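You operate a simulated robot arm through the tools that you are given. There is no shell and no other tool.

Carry out the task below with a simulated robot arm. There is one attempt and no reset: what you move stays moved.

TASK
Rake the crusted mop clean, then dress it with white compound.
Fine: put the rake and the bar back; stop the buffer with the red button. Set down upright: mop rake, white compound bar.

The check looks at the end state, three seconds after you hand in, the way a careful person would. Anything else that was tipped, shoved, dropped, spilled or broken makes it a failure.

THE ROBOT
A 6-joint arm with a two-finger gripper, fixed in place. Base frame: the origin is on the floor under the middle of its stand, x ahead of it, y to its left, z up. Lengths are in m, angles in degrees, forces in N, time in s.
With the tool pointing down near the work surface it reaches from about 0.38 to 0.86 m from the base axis. Its first joint turns from -166.0 to 166.0 degrees. Payload 2.45 kg.
The tool frame sits at the grasp point between the pads (the TCP): z along the fingers, y along the line on which they close. The tips reach 0.02 m beyond it. The gripper opens to 0.14 m; its body begins 0.168 m behind the TCP.
Orientation is that of the tool frame in the base frame, as [roll, pitch, yaw] about the fixed x, y, z axes, in that order (R = Rz(yaw) Ry(pitch) Rx(roll)). With the fingers straight down and closing along the base's y, the tool's x points along the base's -x, its y along +y and its z along -z.

THE INTERFACE
- The arm moves only by the tool step_arm. Its argument "plan" is a list of rows, each a list of 3 entries, a list of its own where there are three numbers: the shift along the tool's x, y, z in m, then the turn, a rotation vector about the tool's x, y, z in rad, then the finger opening in m, from 0 to 0.14. In form: [[[tx, ty, tz], [rx, ry, rz], fingers], ...]. A call has 1 to 20 rows; each row shifts and turns the commanded pose from where the row before left it, along the tool's axes as they then stand. Each row takes 0.2 s and may step no farther than 0.05 m and 8.6 degrees from the row before; otherwise, or with a gripper value out of range, the whole call is refused. Where a pose cannot be reached the arm comes as near as it can. A force on the tool above 40 N (or 10 N above the force at the start of the call, whichever is more), or a blocked arm, ends the call early, and 0.2 s more pass. Each finger travels about 0.045 m/s and halts on what it meets, pressing with about 25 N; the grip force reading is that of the motor and also rises with nothing between the fingers. The clock runs only during rows and for 0.2 s after the last one: add rows that do not move to give the fingers time. It gives the time, the measured TCP pose, the force on the tool (base axes), the opening and the grip force at its end, in the units of the frame above (readings bear some noise), with the torque about the TCP (base axes, N m) and any sound that the robot's microphone picked up.
- Cameras (640 x 400 px; columns grow to the right, rows downward): "scene" is fixed at [0.2194, 0.4982, 1.6598]; the picture's right is [-0.96, -0.29, 0.00], its down [-0.11, 0.38, -0.92] and it looks along [0.26, -0.88, -0.39] (base axes); focal length 319 px, centre (320, 200). "wrist" rides on the gripper at [0.078, 0.011, -0.209] in the tool frame; the picture's right is [-0.14, 0.99, 0.00], its down [-0.92, -0.13, -0.37] and it looks along [-0.37, -0.05, 0.93] (tool axes); focal length 280 px, centre (320, 200). There is no depth. A picture from a camera that has moved, and an enlarged one, comes with that camera's place and axes in the base frame and with its lens.
- capture(camera): a new picture of that camera. No time passes.
- lift_body(by): moves the trunk up (or, below 0, down) by that many m; the arm rides with it, the base frame stays. It gives what a move gives, with no picture.
- enlarge(camera, box): a new picture of the part [left, top, right, bottom] of that camera's present view, enlarged. No time passes.
- sign_off(): hands the job in; it is judged then, once.

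Places have to be worked out from the pictures, the camera data and where the tool is seen. Open the gripper and draw the arm clear of the work before you hand the job in, unless the task says otherwise.

The tools are called after ">>>" by a JSON object that holds its "method" and its "body". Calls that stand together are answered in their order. step_arm: Moves the arm, as the interface text tells. Its arguments: {"type":"object","properties":{"plan":{"type":"array","items":{"type":"array"}}},"required":["plan"]} The other tools are called the same way: lift_body (by) moves the trunk up or down; capture (camera) takes a picture; enlarge (camera, box) takes an enlarged picture of a part of a camera's view; sign_off () hands the job in.

At the start:

```text
clock: 0.0
eef_pos: [0.4714, -0.4598, 1.3101]
tool_rot: [180.0, -0.1, -180.0]
contact_force: [0.3, -0.3, -0.2]
moment: [0.01, -0.01, 0.0]
width: 0.1402
gripper_force: 0.0
trunk travel left (down, up): [-0.15, 0.08]
```

scene: 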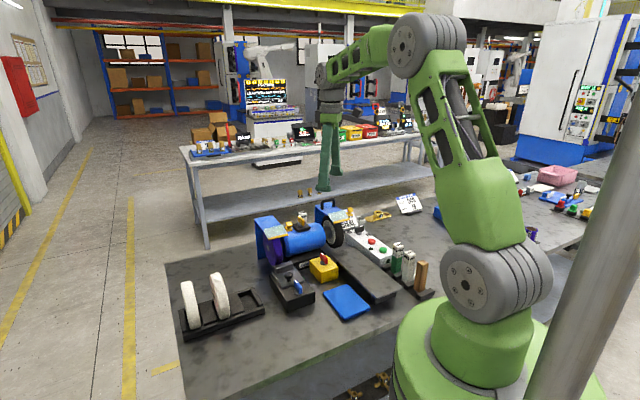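
wrist: 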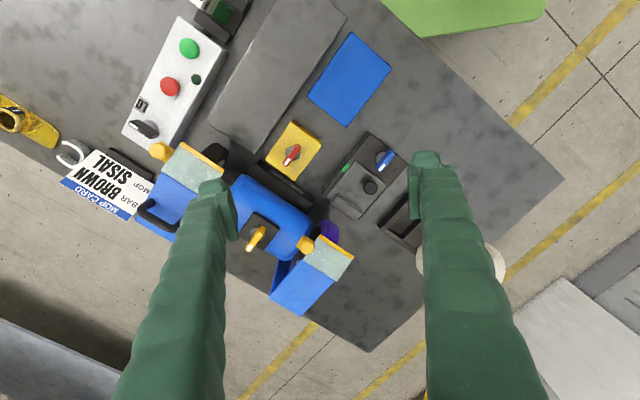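

I start by looking closer at the bench from both cameras to identify the buffer, the mops, the rake and the compound bars.

>>> {"method": "enlarge", "body": {"camera": "scene", "box": [160, 180, 460, 360]}}

>>> {"method": "enlarge", "body": {"camera": "scene", "box": [320, 180, 450, 310]}}

>>> {"method": "enlarge", "body": {"camera": "wrist", "box": [0, 0, 320, 240]}}

>>> {"method": "enlarge", "body": {"camera": "wrist", "box": [220, 80, 540, 320]}}

```text
2.13 times, centred on (310, 270) of scene
camera zoom: at [0.2194, 0.4982, 1.6598], right [-0.96, -0.29, 0.0], down [-0.11, 0.38, -0.92], along [0.26, -0.88, -0.39], focal length 680 px, centre (341, 51)
```

zoom: 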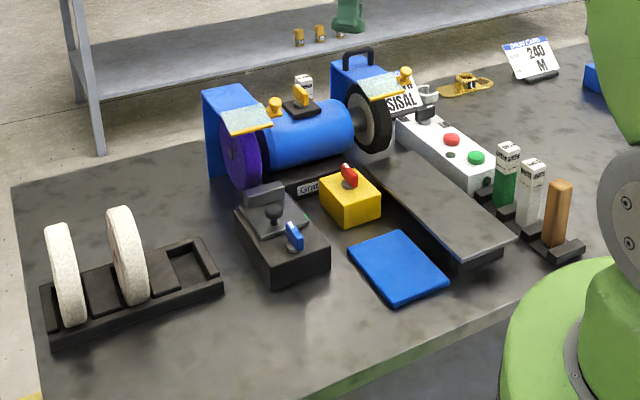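

```text
3.08 times, centred on (385, 245) of scene
camera zoom: at [0.2194, 0.4982, 1.6598], right [-0.96, -0.29, 0.0], down [-0.11, 0.38, -0.92], along [0.26, -0.88, -0.39], focal length 980 px, centre (120, 62)
```

zoom: 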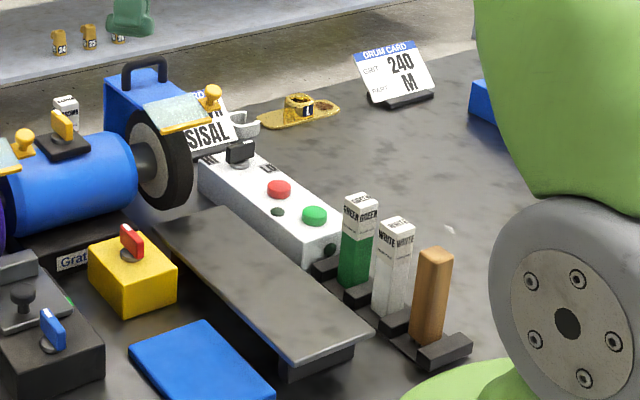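

```text
1.67 times, centred on (160, 120) of wrist
camera zoom: at [0.3926, -0.4498, 1.5187], right [0.14, 0.99, 0.0], down [0.92, -0.13, 0.37], along [0.37, -0.05, -0.93], focal length 467 px, centre (587, 333)
```

zoom: 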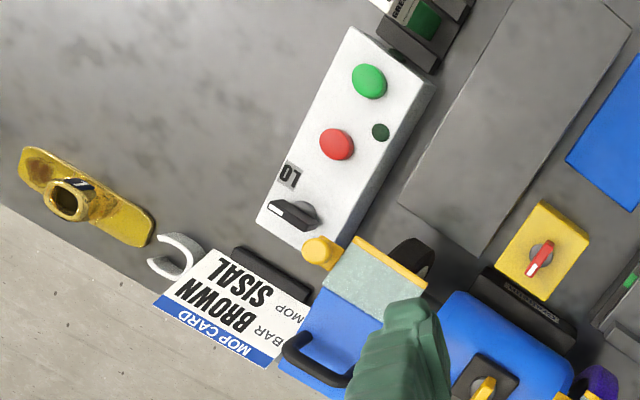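

```text
1.67 times, centred on (380, 200) of wrist
camera zoom: at [0.3926, -0.4498, 1.5187], right [0.14, 0.99, 0.0], down [0.92, -0.13, 0.37], along [0.37, -0.05, -0.93], focal length 467 px, centre (220, 200)
```

zoom: 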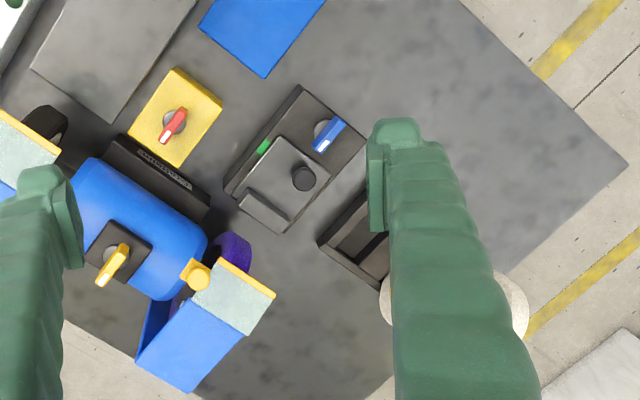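

The control box (red/green buttons), the buffer with two wheels, and a rack with green, white and brown sticks are visible; I place the red button near (0.35, -0.745, 0.93). I'll move the wrist camera, staying high, to look at the rack and the right-hand wheel more closely.

>>> {"method": "step_arm", "body": {"plan": [[[0.045, 0, 0], [0, 0, 0], 0.14], [[0.045, 0, 0], [0, 0, 0], 0.14], [[0.045, 0, 0], [0, 0, 0], 0.14], [[0.045, 0, 0], [0, 0, 0], 0.14], [[0.045, 0, 0], [0, 0, 0], 0.14], [[0.045, 0, 0], [0, 0, 0], 0.14], [[0, 0, 0], [0, 0, 0.135], 0.14], [[0, 0, 0], [0, 0, 0.135], 0.14], [[0, 0, 0], [0, 0, 0.135], 0.14], [[0, 0, 0], [0, 0, 0.135], 0.14], [[0, 0, 0], [0, 0, 0.135], 0.14], [[0, 0, 0], [0, 0, 0.135], 0.14], [[0, 0, 0], [0, 0, 0.135], 0.14], [[0, 0, 0], [0, 0, 0.135], 0.14]]}}

>>> {"method": "capture", "body": {"camera": "wrist"}}

>>> {"method": "capture", "body": {"camera": "scene"}}

```text
clock: 3.0
eef_pos: [0.2006, -0.4602, 1.3091]
tool_rot: [180.0, 0.0, 118.0]
contact_force: [-0.1, -0.2, -0.3]
moment: [0.02, 0.0, 0.01]
width: 0.1397
gripper_force: 0.1
trunk travel left (down, up): [-0.15, 0.08]
```

```text
taken
camera wrist: at [0.1738, -0.3868, 1.5184], right [0.94, 0.34, 0.0], down [0.32, -0.87, 0.37], along [0.13, -0.35, -0.93], focal length 280 px, centre (320, 200)
```

wrist: 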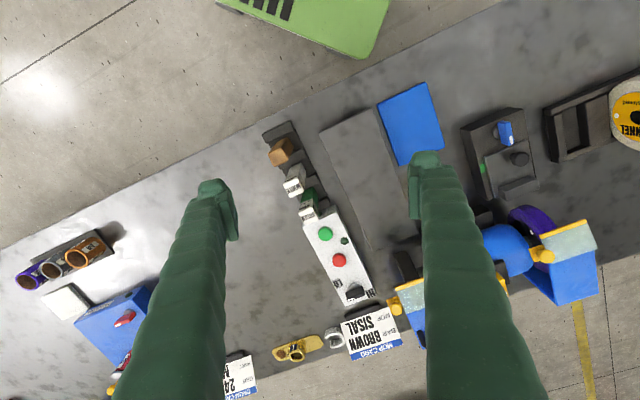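

```text
taken
```

scene: 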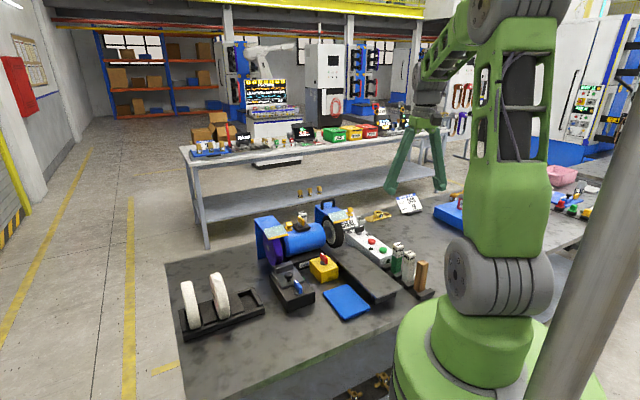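

The wrist view now shows the whole bench; I enlarge the rack/control box, the left machine and the right mop for detail.

>>> {"method": "enlarge", "body": {"camera": "wrist", "box": [240, 110, 440, 310]}}

>>> {"method": "enlarge", "body": {"camera": "wrist", "box": [0, 200, 160, 400]}}

>>> {"method": "enlarge", "body": {"camera": "wrist", "box": [440, 60, 640, 320]}}

>>> {"method": "enlarge", "body": {"camera": "scene", "box": [240, 190, 360, 280]}}

>>> {"method": "enlarge", "body": {"camera": "scene", "box": [300, 190, 440, 300]}}

```text
2.00 times, centred on (340, 210) of wrist
camera zoom: at [0.1738, -0.3868, 1.5184], right [0.94, 0.34, 0.0], down [0.32, -0.87, 0.37], along [0.13, -0.35, -0.93], focal length 561 px, centre (280, 180)
```

zoom: 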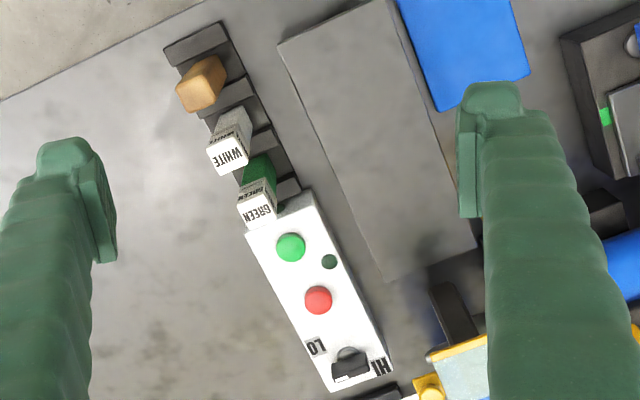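

```text
2.00 times, centred on (80, 300) of wrist
camera zoom: at [0.1738, -0.3868, 1.5184], right [0.94, 0.34, 0.0], down [0.32, -0.87, 0.37], along [0.13, -0.35, -0.93], focal length 561 px, centre (800, 0)
```

zoom: 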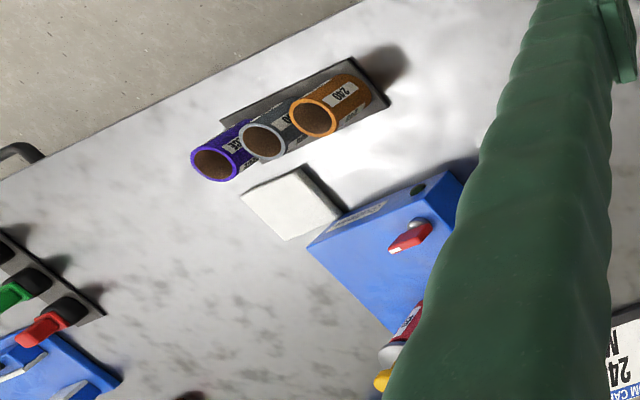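

```text
1.54 times, centred on (540, 190) of wrist
camera zoom: at [0.1738, -0.3868, 1.5184], right [0.94, 0.34, 0.0], down [0.32, -0.87, 0.37], along [0.13, -0.35, -0.93], focal length 431 px, centre (-18, 215)
```

zoom: 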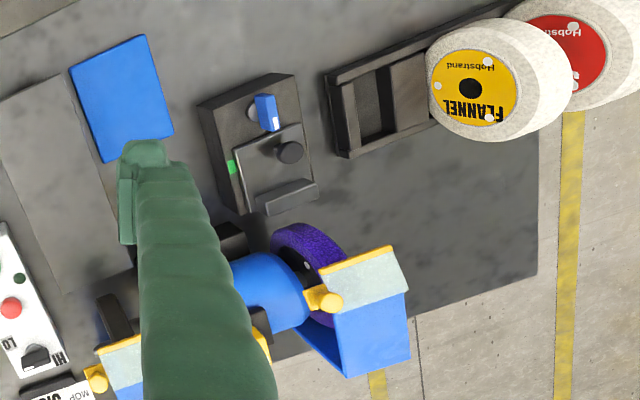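

```text
4.44 times, centred on (300, 235) of scene
camera zoom: at [0.2194, 0.4982, 1.6598], right [-0.96, -0.29, 0.0], down [-0.11, 0.38, -0.92], along [0.26, -0.88, -0.39], focal length 1416 px, centre (409, 44)
```

zoom: 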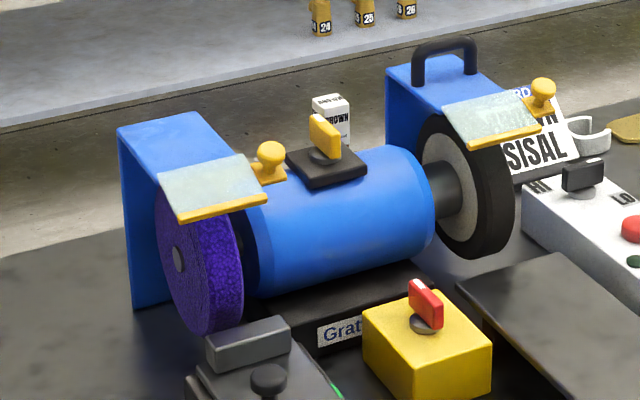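

```text
3.64 times, centred on (370, 245) of scene
camera zoom: at [0.2194, 0.4982, 1.6598], right [-0.96, -0.29, 0.0], down [-0.11, 0.38, -0.92], along [0.26, -0.88, -0.39], focal length 1159 px, centre (138, 36)
```

zoom: 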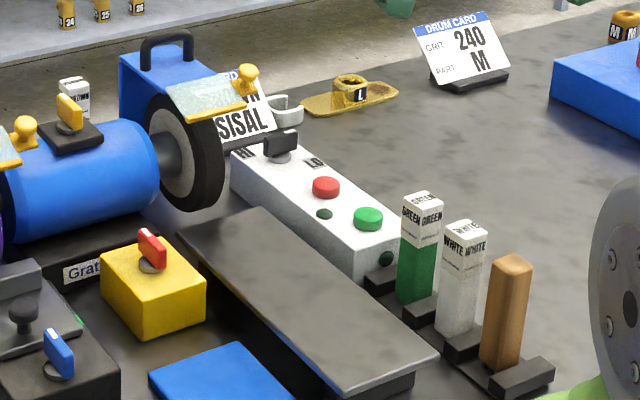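

Readings: bench top z≈0.883, turned 45° to my axes; rack sticks at about green (0.234,-0.614), white (0.189,-0.574), wooden one (0.143,-0.529), tops near z≈1.01. Next I tilt the wrist camera to look horizontally at the blackened right-hand mop.

>>> {"method": "step_arm", "body": {"plan": [[[0, 0, 0], [0, 0, -0.148], 0.14], [[0, 0, 0], [0, 0, -0.148], 0.14], [[-0.021, 0.021, 0.04], [0, 0, 0], 0.14], [[-0.021, 0.021, 0.04], [0, 0, 0], 0.14], [[-0.021, 0.021, 0.04], [0, 0, 0], 0.14], [[-0.021, 0.021, 0.03], [0, 0, 0], 0.14], [[0, 0, 0], [0, -0.131, 0], 0.14], [[0, 0, 0], [0, -0.131, 0], 0.14], [[0, 0, 0], [0, -0.131, 0], 0.14], [[0, 0, 0], [0, -0.131, 0], 0.14], [[0, 0, 0], [0, -0.131, 0], 0.14], [[0, 0, 0], [0, -0.131, 0], 0.14]]}}

>>> {"method": "capture", "body": {"camera": "wrist"}}

```text
clock: 5.6
eef_pos: [0.3266, -0.453, 1.1581]
tool_rot: [178.0, 39.8, 135.0]
contact_force: [-0.9, -0.1, 0.5]
moment: [0.11, -0.04, 0.08]
width: 0.1399
gripper_force: 0.0
out of reach, approached as far as the arm can: row 11
trunk travel left (down, up): [-0.15, 0.08]
```

```text
taken
camera wrist: at [0.1912, -0.3131, 1.2686], right [0.76, 0.64, 0.11], down [0.24, -0.44, 0.87], along [0.61, -0.63, -0.48], focal length 280 px, centre (320, 200)
```

wrist: 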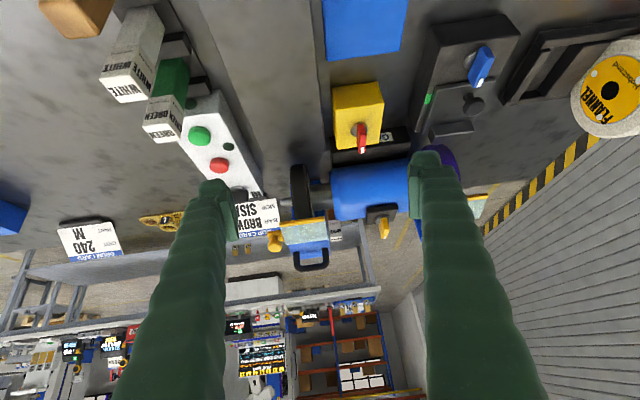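

The view (image upside-down) now faces the buffer; I enlarge the mop, control box and rack.

>>> {"method": "enlarge", "body": {"camera": "wrist", "box": [230, 130, 430, 280]}}

>>> {"method": "enlarge", "body": {"camera": "wrist", "box": [30, 0, 290, 200]}}

>>> {"method": "enlarge", "body": {"camera": "wrist", "box": [310, 0, 540, 190]}}

```text
2.67 times, centred on (330, 205) of wrist
camera zoom: at [0.1912, -0.3131, 1.2686], right [0.76, 0.64, 0.11], down [0.24, -0.44, 0.87], along [0.61, -0.63, -0.48], focal length 748 px, centre (293, 187)
```

zoom: 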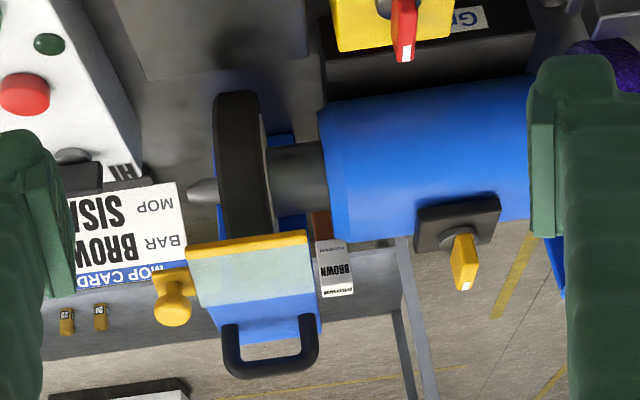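

```text
2.00 times, centred on (160, 100) of wrist
camera zoom: at [0.1912, -0.3131, 1.2686], right [0.76, 0.64, 0.11], down [0.24, -0.44, 0.87], along [0.61, -0.63, -0.48], focal length 561 px, centre (640, 400)
```

zoom: 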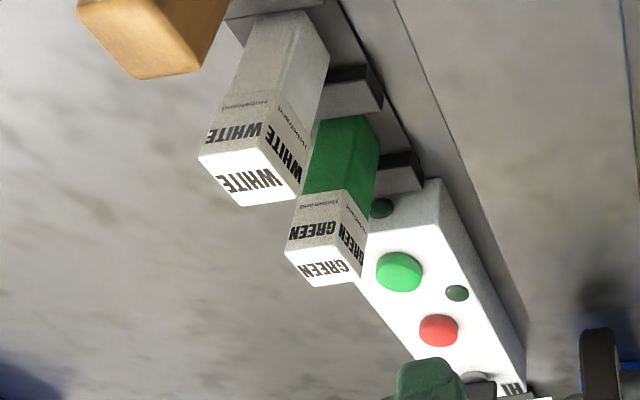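

```text
2.11 times, centred on (425, 95) of wrist
camera zoom: at [0.1912, -0.3131, 1.2686], right [0.76, 0.64, 0.11], down [0.24, -0.44, 0.87], along [0.61, -0.63, -0.48], focal length 590 px, centre (99, 421)
```

zoom: 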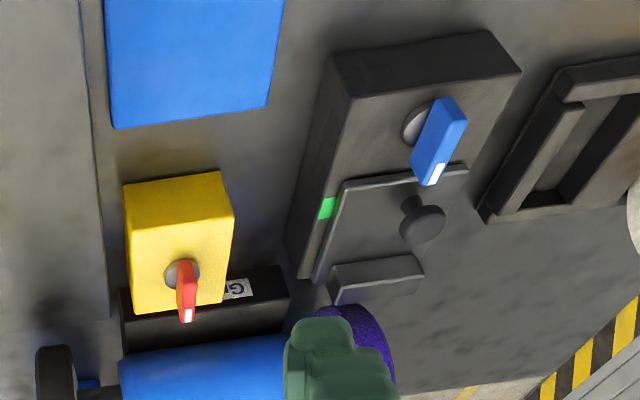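

The mop rim is black all round; I put its hub at about (0.517,-0.675,0.993), radius ≈0.07, with its front side open below the glass shield. Now I look for the rake: enlarge the C-shaped grey thing, the brass item and the wooden stick.

>>> {"method": "enlarge", "body": {"camera": "scene", "box": [340, 195, 410, 240]}}

>>> {"method": "enlarge", "body": {"camera": "scene", "box": [385, 230, 445, 305]}}

>>> {"method": "enlarge", "body": {"camera": "wrist", "box": [30, 0, 180, 110]}}

>>> {"method": "enlarge", "body": {"camera": "scene", "box": [430, 170, 640, 260]}}

```text
8.89 times, centred on (375, 218) of scene
camera zoom: at [0.2194, 0.4982, 1.6598], right [-0.96, -0.29, 0.0], down [-0.11, 0.38, -0.92], along [0.26, -0.88, -0.39], focal length 2833 px, centre (-169, 44)
```

zoom: 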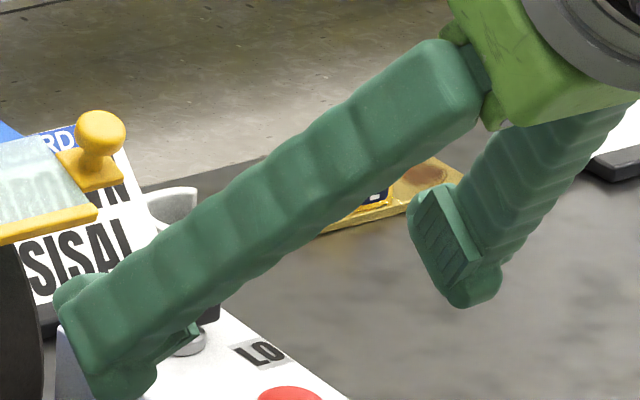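

```text
5.33 times, centred on (415, 268) of scene
camera zoom: at [0.2194, 0.4982, 1.6598], right [-0.96, -0.29, 0.0], down [-0.11, 0.38, -0.92], along [0.26, -0.88, -0.39], focal length 1700 px, centre (-187, -160)
```

zoom: 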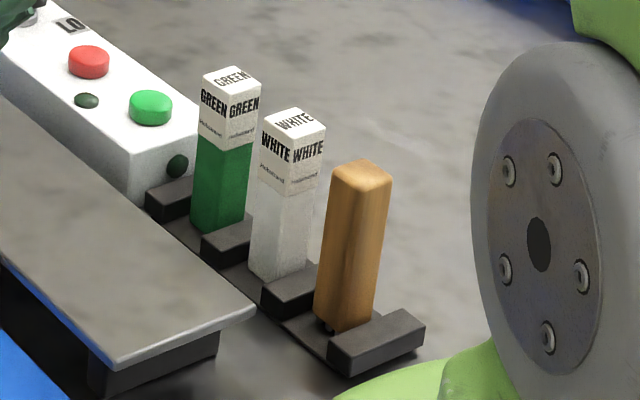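

```text
3.64 times, centred on (105, 55) of wrist
camera zoom: at [0.1912, -0.3131, 1.2686], right [0.76, 0.64, 0.11], down [0.24, -0.44, 0.87], along [0.61, -0.63, -0.48], focal length 1020 px, centre (1102, 727)
```

zoom: 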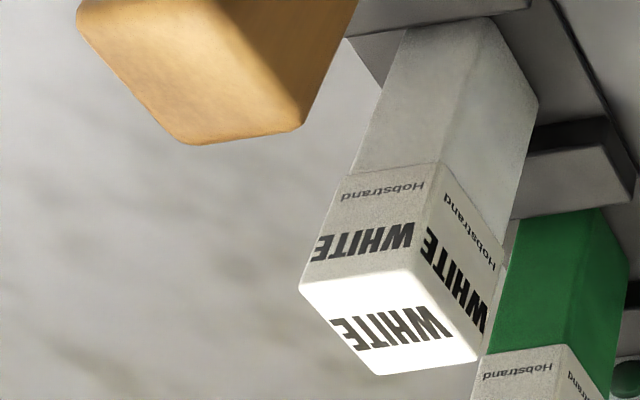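

```text
3.05 times, centred on (535, 215) of scene
camera zoom: at [0.2194, 0.4982, 1.6598], right [-0.96, -0.29, 0.0], down [-0.11, 0.38, -0.92], along [0.26, -0.88, -0.39], focal length 971 px, centre (-335, 154)
```

zoom: 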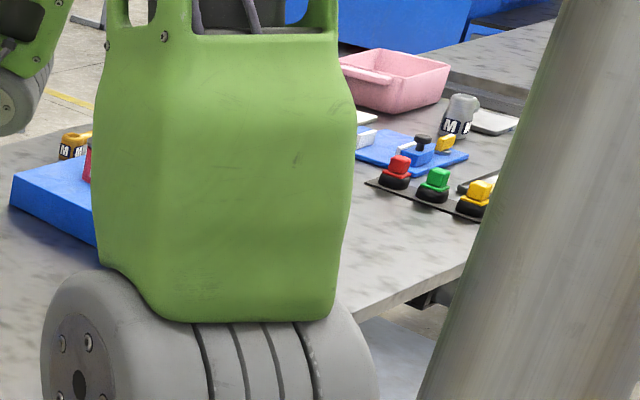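

There are small dark teeth under the wooden stick, so it is the mop rake (teeth down) standing in the rack. I'll now test in free air how far the tool can tilt toward the mop at a farther reach, staying above everything.

>>> {"method": "step_arm", "body": {"plan": [[[-0.0183, -0.01, 0.0285], [0, 0, 0], 0.14], [[-0.0183, -0.01, 0.0285], [0, 0, 0], 0.14], [[-0.0183, -0.01, 0.0285], [0, 0, 0], 0.14], [[-0.0183, -0.01, 0.0285], [0, 0, 0], 0.14], [[0, 0, 0], [0, -0.131, 0], 0.14], [[0, 0, 0], [0, -0.131, 0], 0.14], [[0, 0, 0], [0, -0.131, 0], 0.14]]}}

>>> {"method": "capture", "body": {"camera": "scene"}}

```text
clock: 7.2
eef_pos: [0.3924, -0.5707, 1.118]
tool_rot: [176.6, 62.4, 133.1]
contact_force: [0.1, -0.2, 0.0]
moment: [0.0, 0.0, -0.03]
width: 0.14
gripper_force: 0.0
trunk travel left (down, up): [-0.15, 0.08]
```

```text
taken
```

scene: 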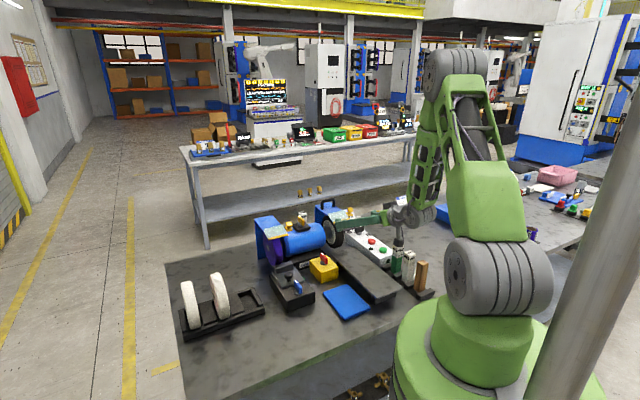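

Tilt 62° works here. I test further tilt toward horizontal at this height.

>>> {"method": "step_arm", "body": {"plan": [[[0, 0, 0], [0, -0.131, 0], 0.14], [[0, 0, 0], [0, -0.131, 0], 0.14], [[0, 0, 0], [0, -0.131, 0], 0.14]]}}

>>> {"method": "capture", "body": {"camera": "wrist"}}

```text
clock: 8.0
eef_pos: [0.398, -0.6392, 1.169]
tool_rot: [148.5, 83.5, 105.6]
contact_force: [0.4, -0.8, 0.7]
moment: [-0.02, -0.03, 0.0]
width: 0.1397
gripper_force: 0.1
out of reach, approached as far as the arm can: row 1, 2, 3
trunk travel left (down, up): [-0.15, 0.08]
```

```text
taken
camera wrist: at [0.2514, -0.4823, 1.1117], right [0.68, 0.71, 0.19], down [-0.33, 0.06, 0.94], along [0.65, -0.71, 0.27], focal length 280 px, centre (320, 200)
```

wrist: 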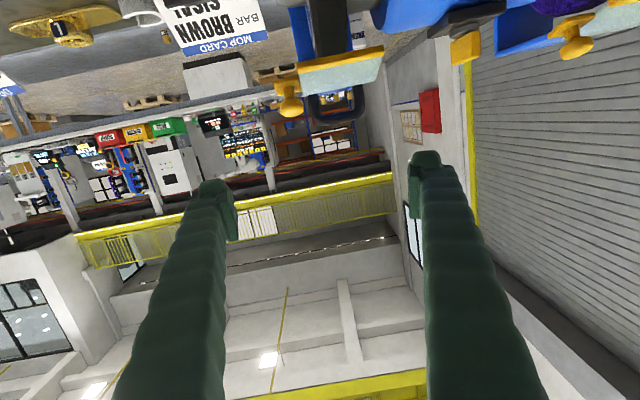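

The tool goes out of reach beyond about 65° here, drifting off. I'll tilt back and see where the commanded pose ends up.

>>> {"method": "step_arm", "body": {"plan": [[[0, 0, 0], [0, 0.131, 0], 0.14], [[0, 0, 0], [0, 0.131, 0], 0.14], [[0, 0, 0], [0, 0.131, 0], 0.14]]}}

```text
clock: 8.8
eef_pos: [0.399, -0.6376, 1.1689]
tool_rot: [176.6, 62.4, 133.2]
contact_force: [-0.3, 0.0, -0.3]
moment: [0.01, -0.03, -0.02]
width: 0.14
gripper_force: 0.0
trunk travel left (down, up): [-0.15, 0.08]
```

The pose restarts from where the arm actually is, so I know how the command behaves. I'll straighten the tool to vertical and rise for a top-down look at the rack and the buttons.

>>> {"method": "step_arm", "body": {"plan": [[[0, 0, 0], [0, 0.136, 0], 0.14], [[0, 0, 0], [0, 0.136, 0], 0.14], [[0, 0, 0], [0, 0.136, 0], 0.14], [[0, 0, 0], [0, 0.136, 0], 0.14], [[0, 0, 0], [0, 0.136, 0], 0.1], [[0, 0, 0], [0, 0.136, 0], 0.06], [[0, 0, 0], [0, 0.136, 0], 0.03], [[0, 0, 0], [0, 0.136, 0], 0.0], [[0, 0, 0], [0, 0, 0], 0.0], [[0, 0, 0], [0, 0, 0], 0.0], [[0, 0, 0], [0, 0, 0], 0.0], [[0, 0, 0], [0, 0, 0], 0.0]]}}

>>> {"method": "capture", "body": {"camera": "wrist"}}

```text
clock: 11.4
eef_pos: [0.3988, -0.64, 1.1682]
tool_rot: [178.3, 0.2, 136.1]
contact_force: [-0.3, -0.6, 0.2]
moment: [0.01, 0.01, -0.01]
width: 0.0005
gripper_force: 13.1
trunk travel left (down, up): [-0.15, 0.08]
```

```text
taken
camera wrist: at [0.3454, -0.5814, 1.3779], right [0.79, 0.62, 0.03], down [0.57, -0.74, 0.37], along [0.25, -0.27, -0.93], focal length 280 px, centre (320, 200)
```

wrist: 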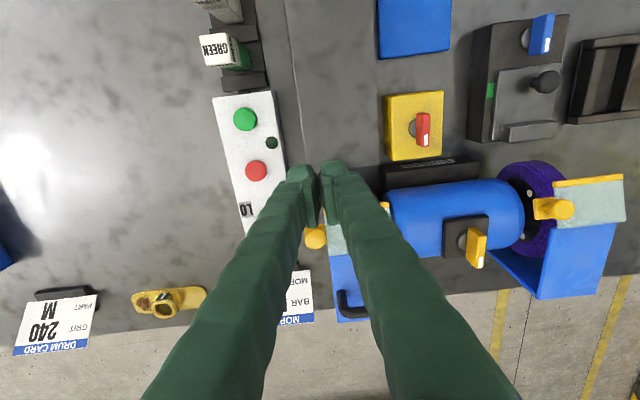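

Fingers are closed and vertical. I align the tool square to the bench and go above the green start button at about (0.294,-0.680), stopping a few centimetres above it to verify.

>>> {"method": "step_arm", "body": {"plan": [[[0, 0, 0], [0.0297, 0, 0.019], 0.0], [[0.0155, -0.034, 0], [0, 0, 0], 0.0], [[0.0155, -0.034, 0], [0, 0, 0], 0.0], [[0.0155, -0.034, 0], [0, 0, 0], 0.0], [[0, 0, 0.04], [0, 0, 0], 0.0], [[0, 0, 0.04], [0, 0, 0], 0.0], [[0, 0, 0.04], [0, 0, 0], 0.0], [[0, 0, 0.03], [0, 0, 0], 0.0]]}}

>>> {"method": "capture", "body": {"camera": "wrist"}}

>>> {"method": "enlarge", "body": {"camera": "scene", "box": [330, 190, 450, 290]}}

```text
clock: 13.2
eef_pos: [0.2959, -0.6793, 1.018]
tool_rot: [-179.8, 0.2, 135.0]
contact_force: [-0.6, -0.3, 0.0]
moment: [0.01, 0.01, 0.0]
width: 0.0
gripper_force: 25.3
trunk travel left (down, up): [-0.15, 0.08]
```

```text
taken
camera wrist: at [0.2477, -0.6161, 1.227], right [0.8, 0.6, 0.0], down [0.56, -0.74, 0.37], along [0.22, -0.3, -0.93], focal length 280 px, centre (320, 200)
```

wrist: 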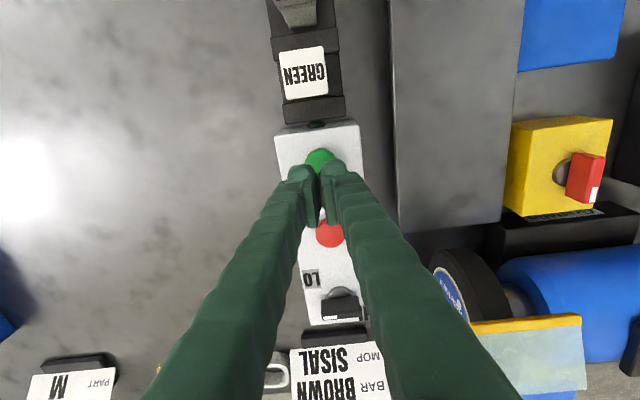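

```text
4.00 times, centred on (390, 240) of scene
camera zoom: at [0.2194, 0.4982, 1.6598], right [-0.96, -0.29, 0.0], down [-0.11, 0.38, -0.92], along [0.26, -0.88, -0.39], focal length 1275 px, centre (40, 40)
```

zoom: 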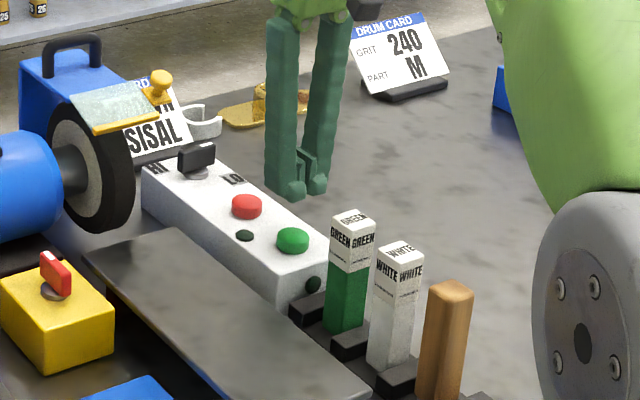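

The closed fingertips are over the green button (about 5 mm too far); I correct slightly and press down in small steps, listening for the motor.

>>> {"method": "step_arm", "body": {"plan": [[[0.004, 0, 0.03], [0, 0, 0], 0.0], [[0, 0, 0.012], [0, 0, 0], 0.0], [[0, 0, 0.004], [0, 0, 0], 0.0], [[0, 0, 0.004], [0, 0, 0], 0.0], [[0, 0, 0.004], [0, 0, 0], 0.0], [[0, 0, 0.004], [0, 0, 0], 0.0]]}}

>>> {"method": "capture", "body": {"camera": "wrist"}}

>>> {"method": "enlarge", "body": {"camera": "scene", "box": [310, 190, 430, 290]}}

```text
clock: 14.6
eef_pos: [0.2896, -0.6762, 0.9624]
tool_rot: [-179.8, 0.3, 135.1]
contact_force: [-1.8, 3.8, 15.3]
moment: [0.15, -0.05, 0.06]
width: 0.0
gripper_force: 24.9
trunk travel left (down, up): [-0.15, 0.08]
heard: click
```

```text
taken
camera wrist: at [0.2426, -0.613, 1.1714], right [0.8, 0.6, 0.0], down [0.56, -0.74, 0.37], along [0.22, -0.3, -0.93], focal length 280 px, centre (320, 200)
```

wrist: 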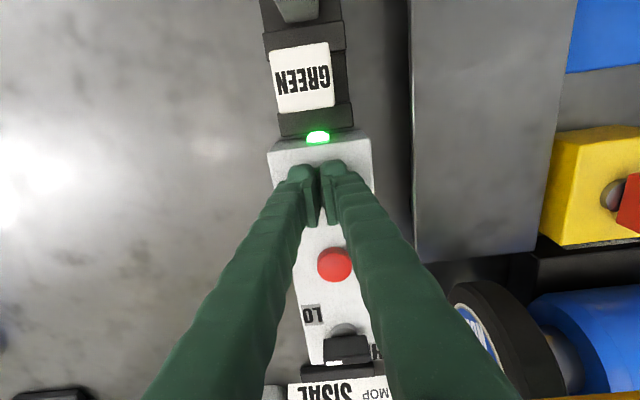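

```text
4.00 times, centred on (370, 240) of scene
camera zoom: at [0.2194, 0.4982, 1.6598], right [-0.96, -0.29, 0.0], down [-0.11, 0.38, -0.92], along [0.26, -0.88, -0.39], focal length 1275 px, centre (120, 40)
```

zoom: 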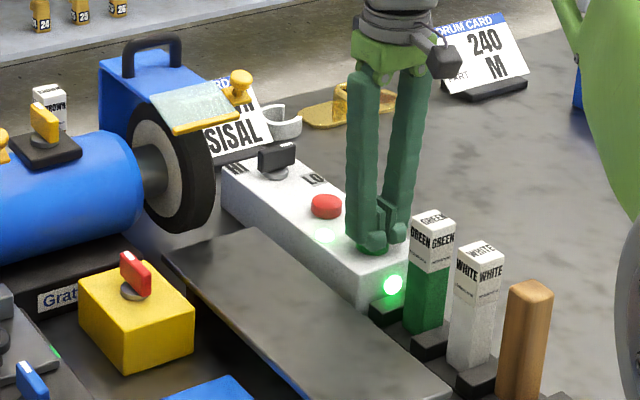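

A click was heard and the run lamp lit green: the buffer is on. I lift off and listen.

>>> {"method": "step_arm", "body": {"plan": [[[0, 0, -0.04], [0, 0, 0], 0.0], [[0, 0, -0.045], [0, 0, 0], 0.0], [[0, 0, -0.045], [0, 0, 0], 0.0], [[0, 0, -0.045], [0, 0, 0], 0.04], [[0, 0, 0], [0, 0, 0], 0.08]]}}

>>> {"method": "capture", "body": {"camera": "wrist"}}

>>> {"method": "enlarge", "body": {"camera": "scene", "box": [240, 190, 360, 280]}}

```text
clock: 15.8
eef_pos: [0.2918, -0.676, 1.1361]
tool_rot: [-179.9, 0.1, 135.0]
contact_force: [-0.2, 0.7, 0.2]
moment: [0.0, -0.01, 0.01]
width: 0.0507
gripper_force: 0.2
trunk travel left (down, up): [-0.15, 0.08]
```

```text
taken
camera wrist: at [0.2437, -0.6138, 1.3444], right [0.8, 0.6, 0.0], down [0.56, -0.74, 0.37], along [0.22, -0.3, -0.93], focal length 280 px, centre (320, 200)
```

wrist: 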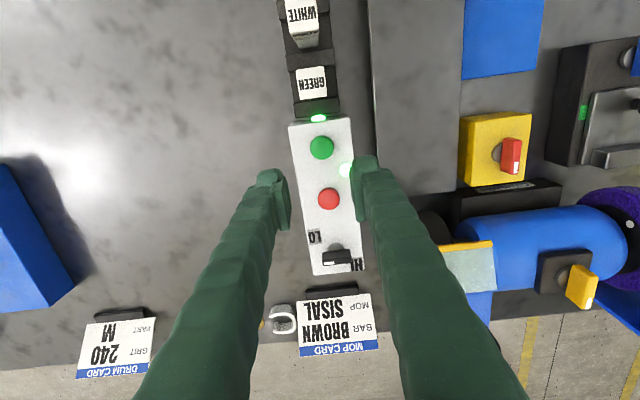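

```text
4.44 times, centred on (300, 235) of scene
camera zoom: at [0.2194, 0.4982, 1.6598], right [-0.96, -0.29, 0.0], down [-0.11, 0.38, -0.92], along [0.26, -0.88, -0.39], focal length 1416 px, centre (409, 44)
```

zoom: 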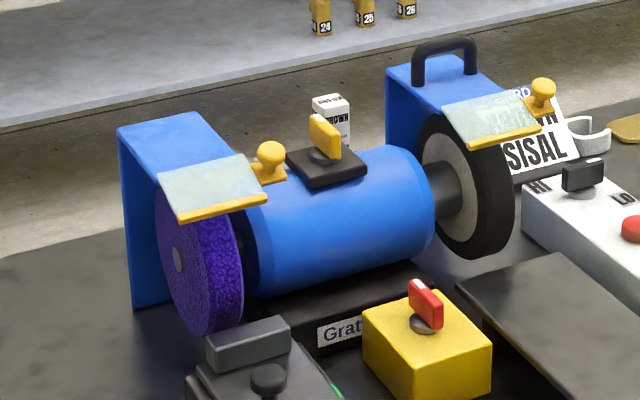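

Both run lamps are lit. Now I move, staying above the bars, to a spot over the wooden rake at about (0.143,-0.529) for a top-down look.

>>> {"method": "step_arm", "body": {"plan": [[[0.042, 0, 0], [0, 0, 0], 0.08], [[0.042, 0, 0], [0, 0, 0], 0.08], [[0.042, 0, 0], [0, 0, 0], 0.08], [[0.042, 0, 0], [0, 0, 0], 0.08], [[0.041, 0, 0], [0, 0, 0], 0.08]]}}

>>> {"method": "capture", "body": {"camera": "wrist"}}

>>> {"method": "enlarge", "body": {"camera": "scene", "box": [240, 190, 360, 280]}}

>>> {"method": "capture", "body": {"camera": "scene"}}

```text
clock: 17.0
eef_pos: [0.1433, -0.5279, 1.1358]
tool_rot: [-179.9, 0.2, 135.0]
contact_force: [-1.0, -1.2, 0.3]
moment: [-0.04, -0.03, 0.06]
width: 0.0799
gripper_force: 0.0
trunk travel left (down, up): [-0.15, 0.08]
```

```text
taken
camera wrist: at [0.0954, -0.4642, 1.3445], right [0.8, 0.6, 0.0], down [0.56, -0.74, 0.37], along [0.22, -0.3, -0.93], focal length 280 px, centre (320, 200)
```

wrist: 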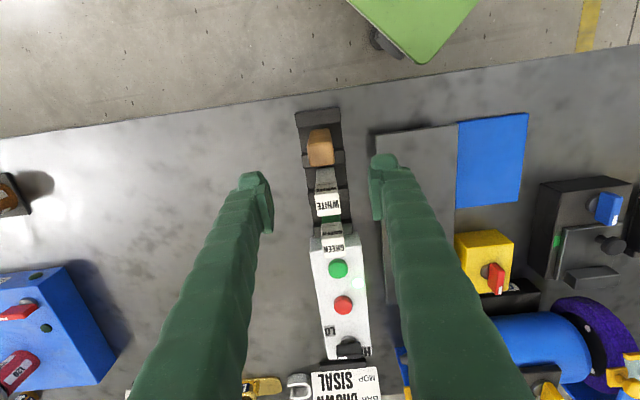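

```text
4.44 times, centred on (300, 235) of scene
camera zoom: at [0.2194, 0.4982, 1.6598], right [-0.96, -0.29, 0.0], down [-0.11, 0.38, -0.92], along [0.26, -0.88, -0.39], focal length 1416 px, centre (409, 44)
```

zoom: 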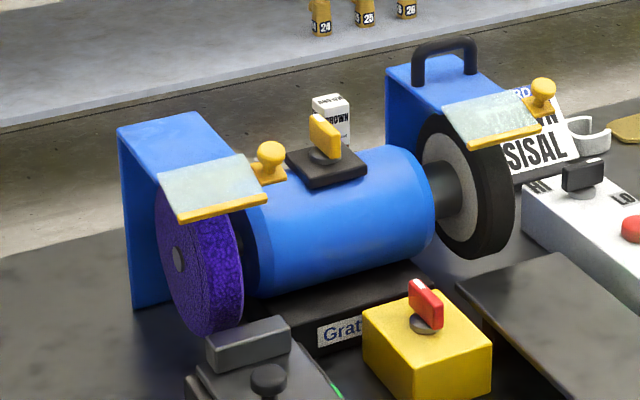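

```text
taken
```

scene: 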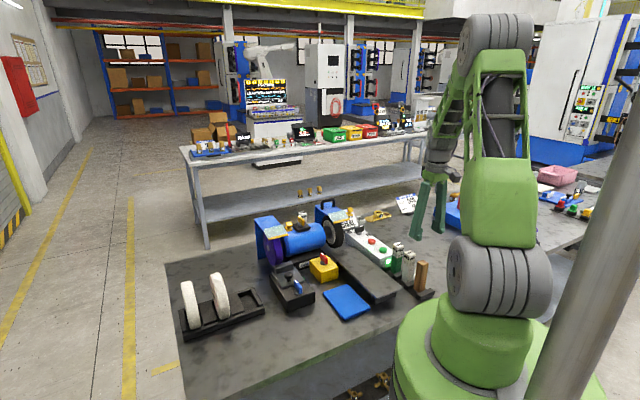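

The rake, white and green bars are in line below; I enlarge to measure them and check their rotation.

>>> {"method": "enlarge", "body": {"camera": "wrist", "box": [270, 90, 390, 260]}}

>>> {"method": "enlarge", "body": {"camera": "scene", "box": [370, 215, 450, 310]}}

```text
2.35 times, centred on (330, 175) of wrist
camera zoom: at [0.0954, -0.4642, 1.3445], right [0.8, 0.6, 0.0], down [0.56, -0.74, 0.37], along [0.22, -0.3, -0.93], focal length 660 px, centre (296, 259)
```

zoom: 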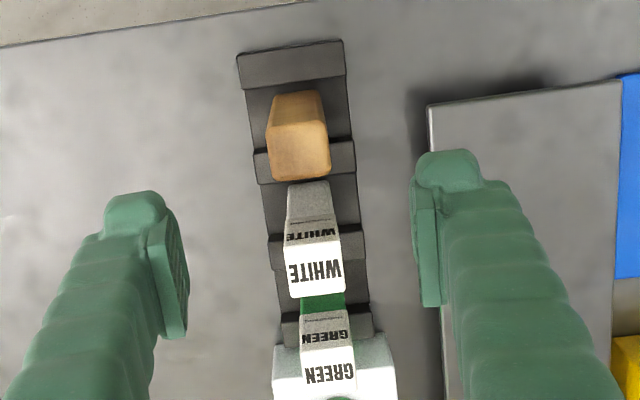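

```text
4.21 times, centred on (410, 262) of scene
camera zoom: at [0.2194, 0.4982, 1.6598], right [-0.96, -0.29, 0.0], down [-0.11, 0.38, -0.92], along [0.26, -0.88, -0.39], focal length 1342 px, centre (-59, -63)
```

zoom: 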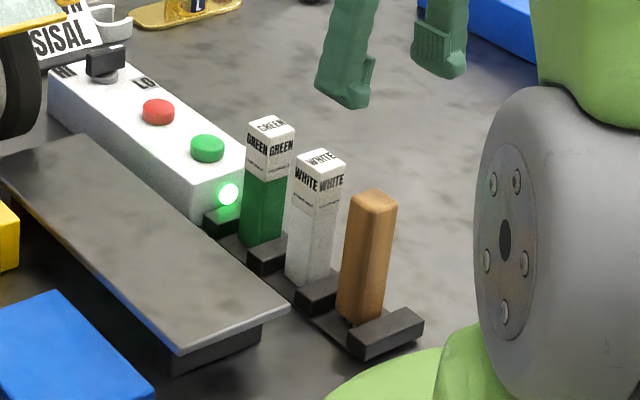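

Rake head centre measures (0.144,-0.526), ~33 mm wide and square to the tool; the plate beside it is lower (z≈0.924). I descend with the fingers straddling it to TCP z≈0.956 and close.

>>> {"method": "step_arm", "body": {"plan": [[[0, 0.0015, 0.045], [0, 0, 0], 0.08], [[0, 0, 0.045], [0, 0, 0], 0.08], [[0, 0, 0.045], [0, 0, 0], 0.08], [[0, 0, 0.045], [0, 0, 0], 0.08], [[0, 0, 0], [0, 0, 0], 0.08]]}}

>>> {"method": "capture", "body": {"camera": "wrist"}}

>>> {"method": "enlarge", "body": {"camera": "scene", "box": [370, 215, 450, 310]}}

```text
clock: 18.2
eef_pos: [0.1442, -0.5281, 0.9555]
tool_rot: [-179.9, 0.2, 134.9]
contact_force: [0.2, 0.2, -0.5]
moment: [0.01, 0.03, 0.0]
width: 0.08
gripper_force: 0.0
trunk travel left (down, up): [-0.15, 0.08]
```

```text
taken
camera wrist: at [0.0965, -0.4644, 1.1643], right [0.8, 0.6, 0.0], down [0.56, -0.74, 0.37], along [0.22, -0.3, -0.93], focal length 280 px, centre (320, 200)
```

wrist: 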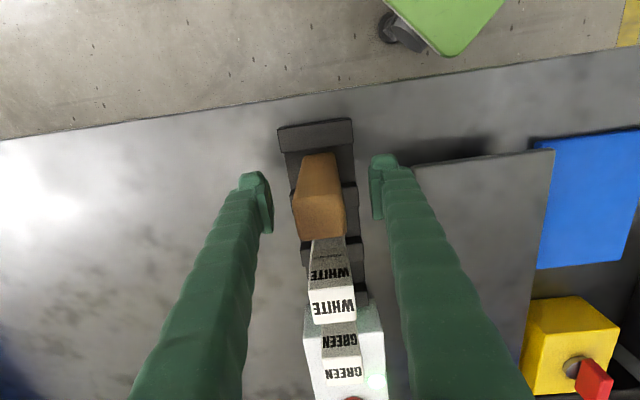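

```text
4.21 times, centred on (410, 262) of scene
camera zoom: at [0.2194, 0.4982, 1.6598], right [-0.96, -0.29, 0.0], down [-0.11, 0.38, -0.92], along [0.26, -0.88, -0.39], focal length 1342 px, centre (-59, -63)
```

zoom: 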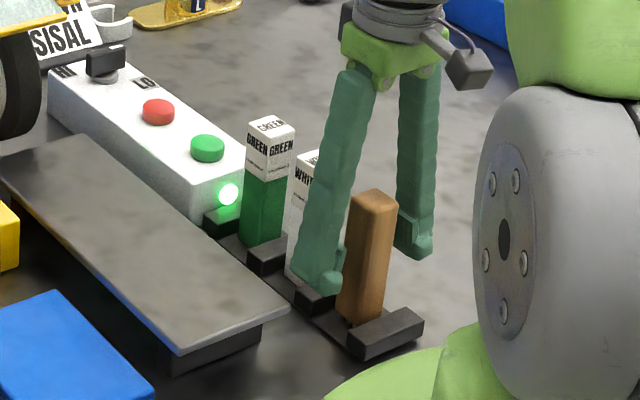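

The rake is centred between the pads. I close the fingers on it.

>>> {"method": "step_arm", "body": {"plan": [[[0, 0, 0], [0, 0, 0], 0.05], [[0, 0, 0], [0, 0, 0], 0.03], [[0, 0, 0], [0, 0, 0], 0.02], [[0, 0, 0], [0, 0, 0], 0.01], [[0, 0, 0], [0, 0, 0], 0.0], [[0, 0, 0], [0, 0, 0], 0.0]]}}

>>> {"method": "capture", "body": {"camera": "wrist"}}

```text
clock: 19.6
eef_pos: [0.1446, -0.5276, 0.9564]
tool_rot: [-180.0, 0.2, 135.0]
contact_force: [0.1, 0.4, 1.0]
moment: [0.04, 0.0, 0.01]
width: 0.0308
gripper_force: 25.0
trunk travel left (down, up): [-0.15, 0.08]
```

```text
taken
camera wrist: at [0.0965, -0.4644, 1.1646], right [0.8, 0.6, 0.0], down [0.56, -0.74, 0.37], along [0.22, -0.3, -0.93], focal length 280 px, centre (320, 200)
```

wrist: 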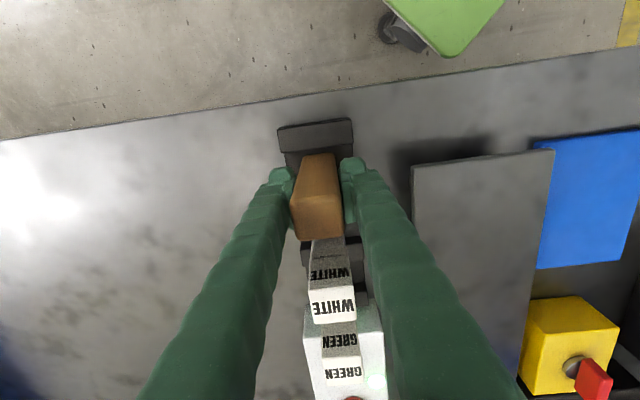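

Gripped firmly (30.8 mm). Record the pick pose (0.1446,-0.5276,0.9564); I lift straight up 0.16 m.

>>> {"method": "step_arm", "body": {"plan": [[[0, 0, -0.01], [0, 0, 0], 0.0], [[0, 0, -0.02], [0, 0, 0], 0.0], [[0, 0, -0.035], [0, 0, 0], 0.0], [[0, 0, -0.035], [0, 0, 0], 0.0], [[0, 0, -0.035], [0, 0, 0], 0.0], [[0, 0, -0.035], [0, 0, 0], 0.0]]}}

>>> {"method": "enlarge", "body": {"camera": "scene", "box": [360, 170, 460, 300]}}

>>> {"method": "capture", "body": {"camera": "wrist"}}

```text
clock: 21.0
eef_pos: [0.1452, -0.5281, 1.1265]
tool_rot: [-179.9, 0.2, 135.0]
contact_force: [0.5, -0.7, -1.2]
moment: [-0.03, -0.04, -0.02]
width: 0.031
gripper_force: 25.4
trunk travel left (down, up): [-0.15, 0.08]
```

```text
3.08 times, centred on (410, 235) of scene
camera zoom: at [0.2194, 0.4982, 1.6598], right [-0.96, -0.29, 0.0], down [-0.11, 0.38, -0.92], along [0.26, -0.88, -0.39], focal length 980 px, centre (43, 92)
```

zoom: 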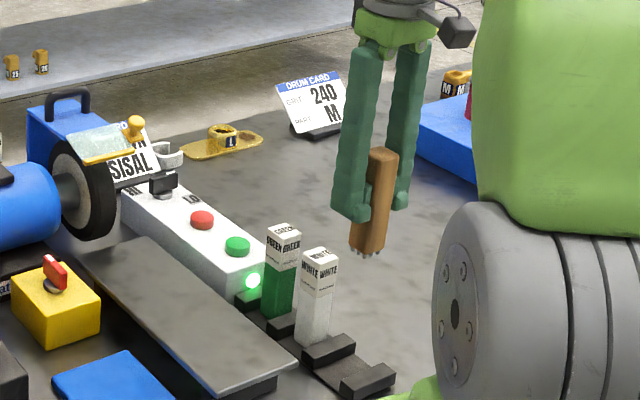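

```text
taken
camera wrist: at [0.0966, -0.464, 1.3344], right [0.8, 0.6, 0.0], down [0.56, -0.74, 0.37], along [0.22, -0.3, -0.93], focal length 280 px, centre (320, 200)
```

wrist: 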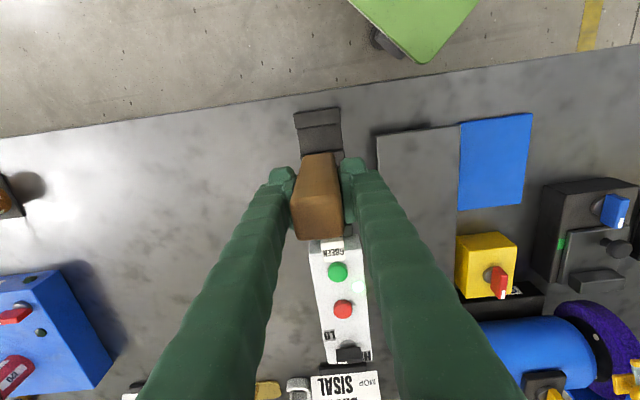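

The rake's teeth are visible at its lower end, about 0.075 m below the TCP. I carry it to in front of the mop (u≈-0.13, d≈0.68 in bench axes), still clear, and tilt it about 60° toward the mop.

>>> {"method": "step_arm", "body": {"plan": [[[-0.034, 0.0233, -0.005], [0, 0, 0], 0.0], [[-0.034, 0.0233, -0.005], [0, 0, 0], 0.0], [[-0.034, 0.0233, -0.005], [0, 0, 0], 0.0], [[-0.034, 0.0233, -0.005], [0, 0, 0], 0.0], [[-0.034, 0.0233, -0.005], [0, 0, 0], 0.0], [[-0.034, 0.0233, -0.005], [0, 0, 0], 0.0], [[0, 0, 0], [0, -0.131, 0], 0.0], [[0, 0, 0], [0, -0.131, 0], 0.0], [[0, 0, 0], [0, -0.131, 0], 0.0], [[0, 0, 0], [0, -0.131, 0], 0.0], [[0, 0, 0], [0, -0.131, 0], 0.0], [[0, 0, 0], [0, -0.131, 0], 0.0], [[0, 0, 0], [0, -0.131, 0], 0.0], [[0, 0, 0], [0, -0.131, 0], 0.0]]}}

>>> {"method": "capture", "body": {"camera": "wrist"}}

>>> {"method": "enlarge", "body": {"camera": "scene", "box": [290, 170, 430, 290]}}

```text
clock: 24.0
eef_pos: [0.3946, -0.5652, 1.1546]
tool_rot: [177.5, 54.0, 134.2]
contact_force: [-0.3, -0.2, -1.1]
moment: [0.0, 0.02, 0.01]
width: 0.0309
gripper_force: 25.0
out of reach, approached as far as the arm can: row 11, 12
trunk travel left (down, up): [-0.15, 0.08]
```

```text
taken
camera wrist: at [0.2464, -0.4106, 1.2144], right [0.74, 0.66, 0.14], down [0.07, -0.28, 0.96], along [0.67, -0.7, -0.25], focal length 280 px, centre (320, 200)
```

wrist: 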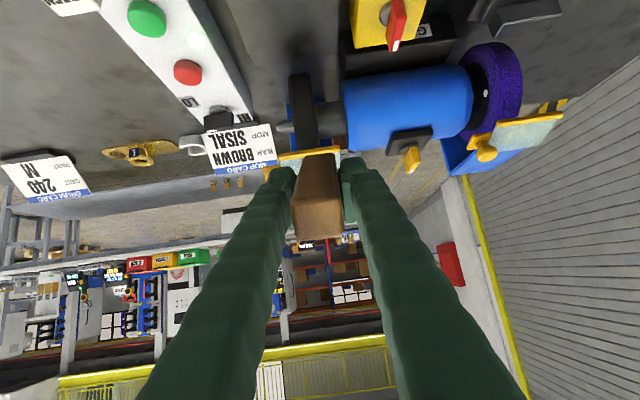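

```text
3.33 times, centred on (360, 230) of scene
camera zoom: at [0.2194, 0.4982, 1.6598], right [-0.96, -0.29, 0.0], down [-0.11, 0.38, -0.92], along [0.26, -0.88, -0.39], focal length 1062 px, centre (187, 100)
```

zoom: 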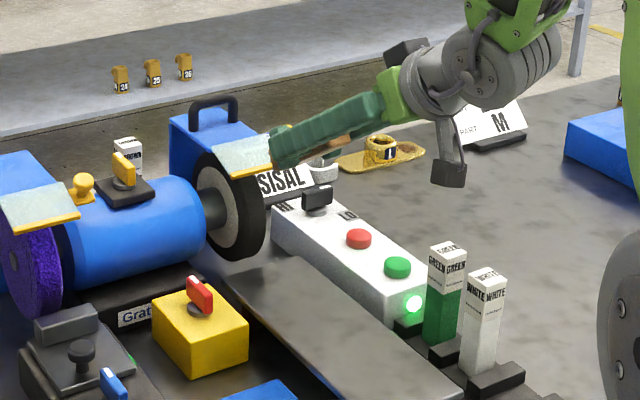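

The rake is in front of the mop at ~54° tilt. I enlarge both views to pin down the mop rim relative to the rake's teeth.

>>> {"method": "enlarge", "body": {"camera": "wrist", "box": [240, 50, 400, 170]}}

>>> {"method": "enlarge", "body": {"camera": "scene", "box": [310, 190, 390, 260]}}

```text
3.33 times, centred on (320, 110) of wrist
camera zoom: at [0.2464, -0.4106, 1.2144], right [0.74, 0.66, 0.14], down [0.07, -0.28, 0.96], along [0.67, -0.7, -0.25], focal length 935 px, centre (320, 500)
```

zoom: 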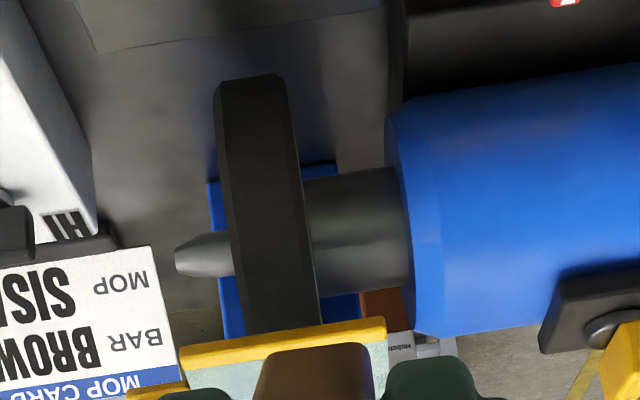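

```text
5.71 times, centred on (350, 225) of scene
camera zoom: at [0.2194, 0.4982, 1.6598], right [-0.96, -0.29, 0.0], down [-0.11, 0.38, -0.92], along [0.26, -0.88, -0.39], focal length 1821 px, centre (149, 57)
```

zoom: 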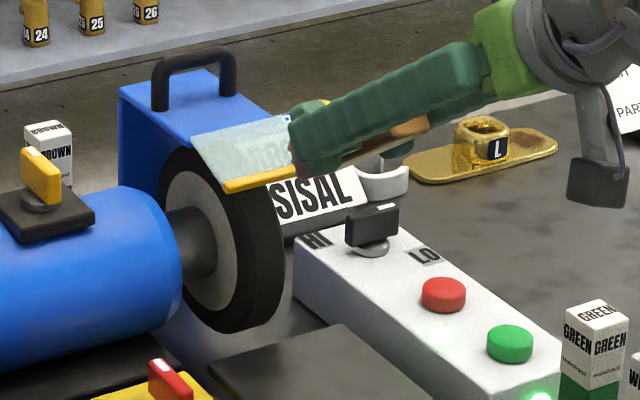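

Mop centre (bench axes) ≈ d 0.848, z 0.991, radius ≈0.07, rim 29 mm wide at u≈-0.128. I square the tool, tilt to ~60° and come to about 3 cm short of the rim along its radius.

>>> {"method": "step_arm", "body": {"plan": [[[0, 0, 0], [0.032, 0, 0], 0.0], [[0.0171, -0.003, 0.019], [0, 0, 0], 0.0], [[0.0171, -0.003, 0.019], [0, 0, 0], 0.0], [[0.0171, -0.002, 0.019], [0, 0, 0], 0.0], [[0, 0, 0], [0, -0.052, 0], 0.0], [[0, 0, 0], [0, -0.052, 0], 0.0]]}}

>>> {"method": "enlarge", "body": {"camera": "wrist", "box": [240, 50, 400, 250]}}

>>> {"method": "enlarge", "body": {"camera": "scene", "box": [310, 190, 390, 260]}}

```text
clock: 25.4
eef_pos: [0.4016, -0.5898, 1.087]
tool_rot: [177.7, 59.6, 133.0]
contact_force: [0.7, -1.1, -1.8]
moment: [0.02, 0.01, -0.02]
width: 0.031
gripper_force: 25.1
out of reach, approached as far as the arm can: row 6
trunk travel left (down, up): [-0.15, 0.08]
```

```text
2.00 times, centred on (320, 150) of wrist
camera zoom: at [0.2527, -0.4286, 1.1255], right [0.75, 0.65, 0.14], down [0.0, -0.21, 0.98], along [0.66, -0.73, -0.16], focal length 561 px, centre (320, 300)
```

zoom: 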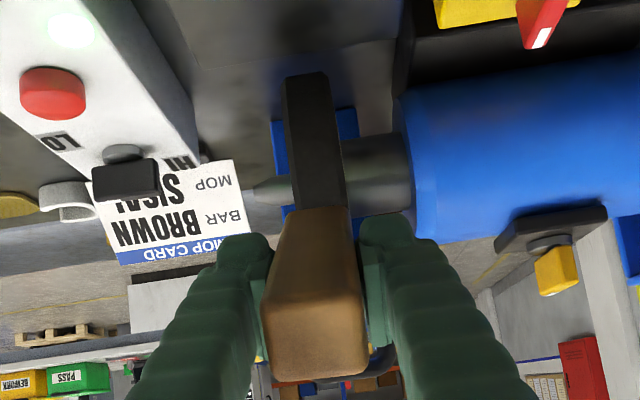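

```text
5.71 times, centred on (350, 225) of scene
camera zoom: at [0.2194, 0.4982, 1.6598], right [-0.96, -0.29, 0.0], down [-0.11, 0.38, -0.92], along [0.26, -0.88, -0.39], focal length 1821 px, centre (149, 57)
```

zoom: 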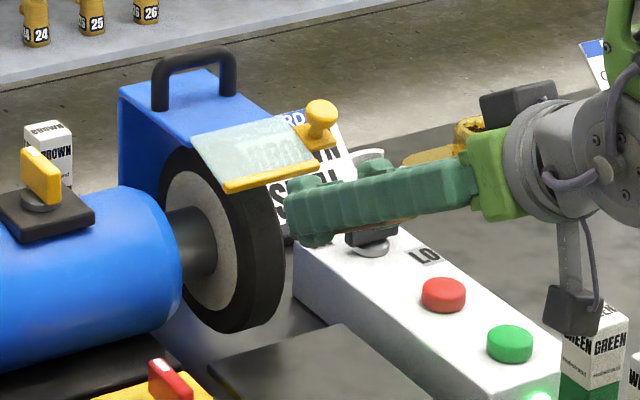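

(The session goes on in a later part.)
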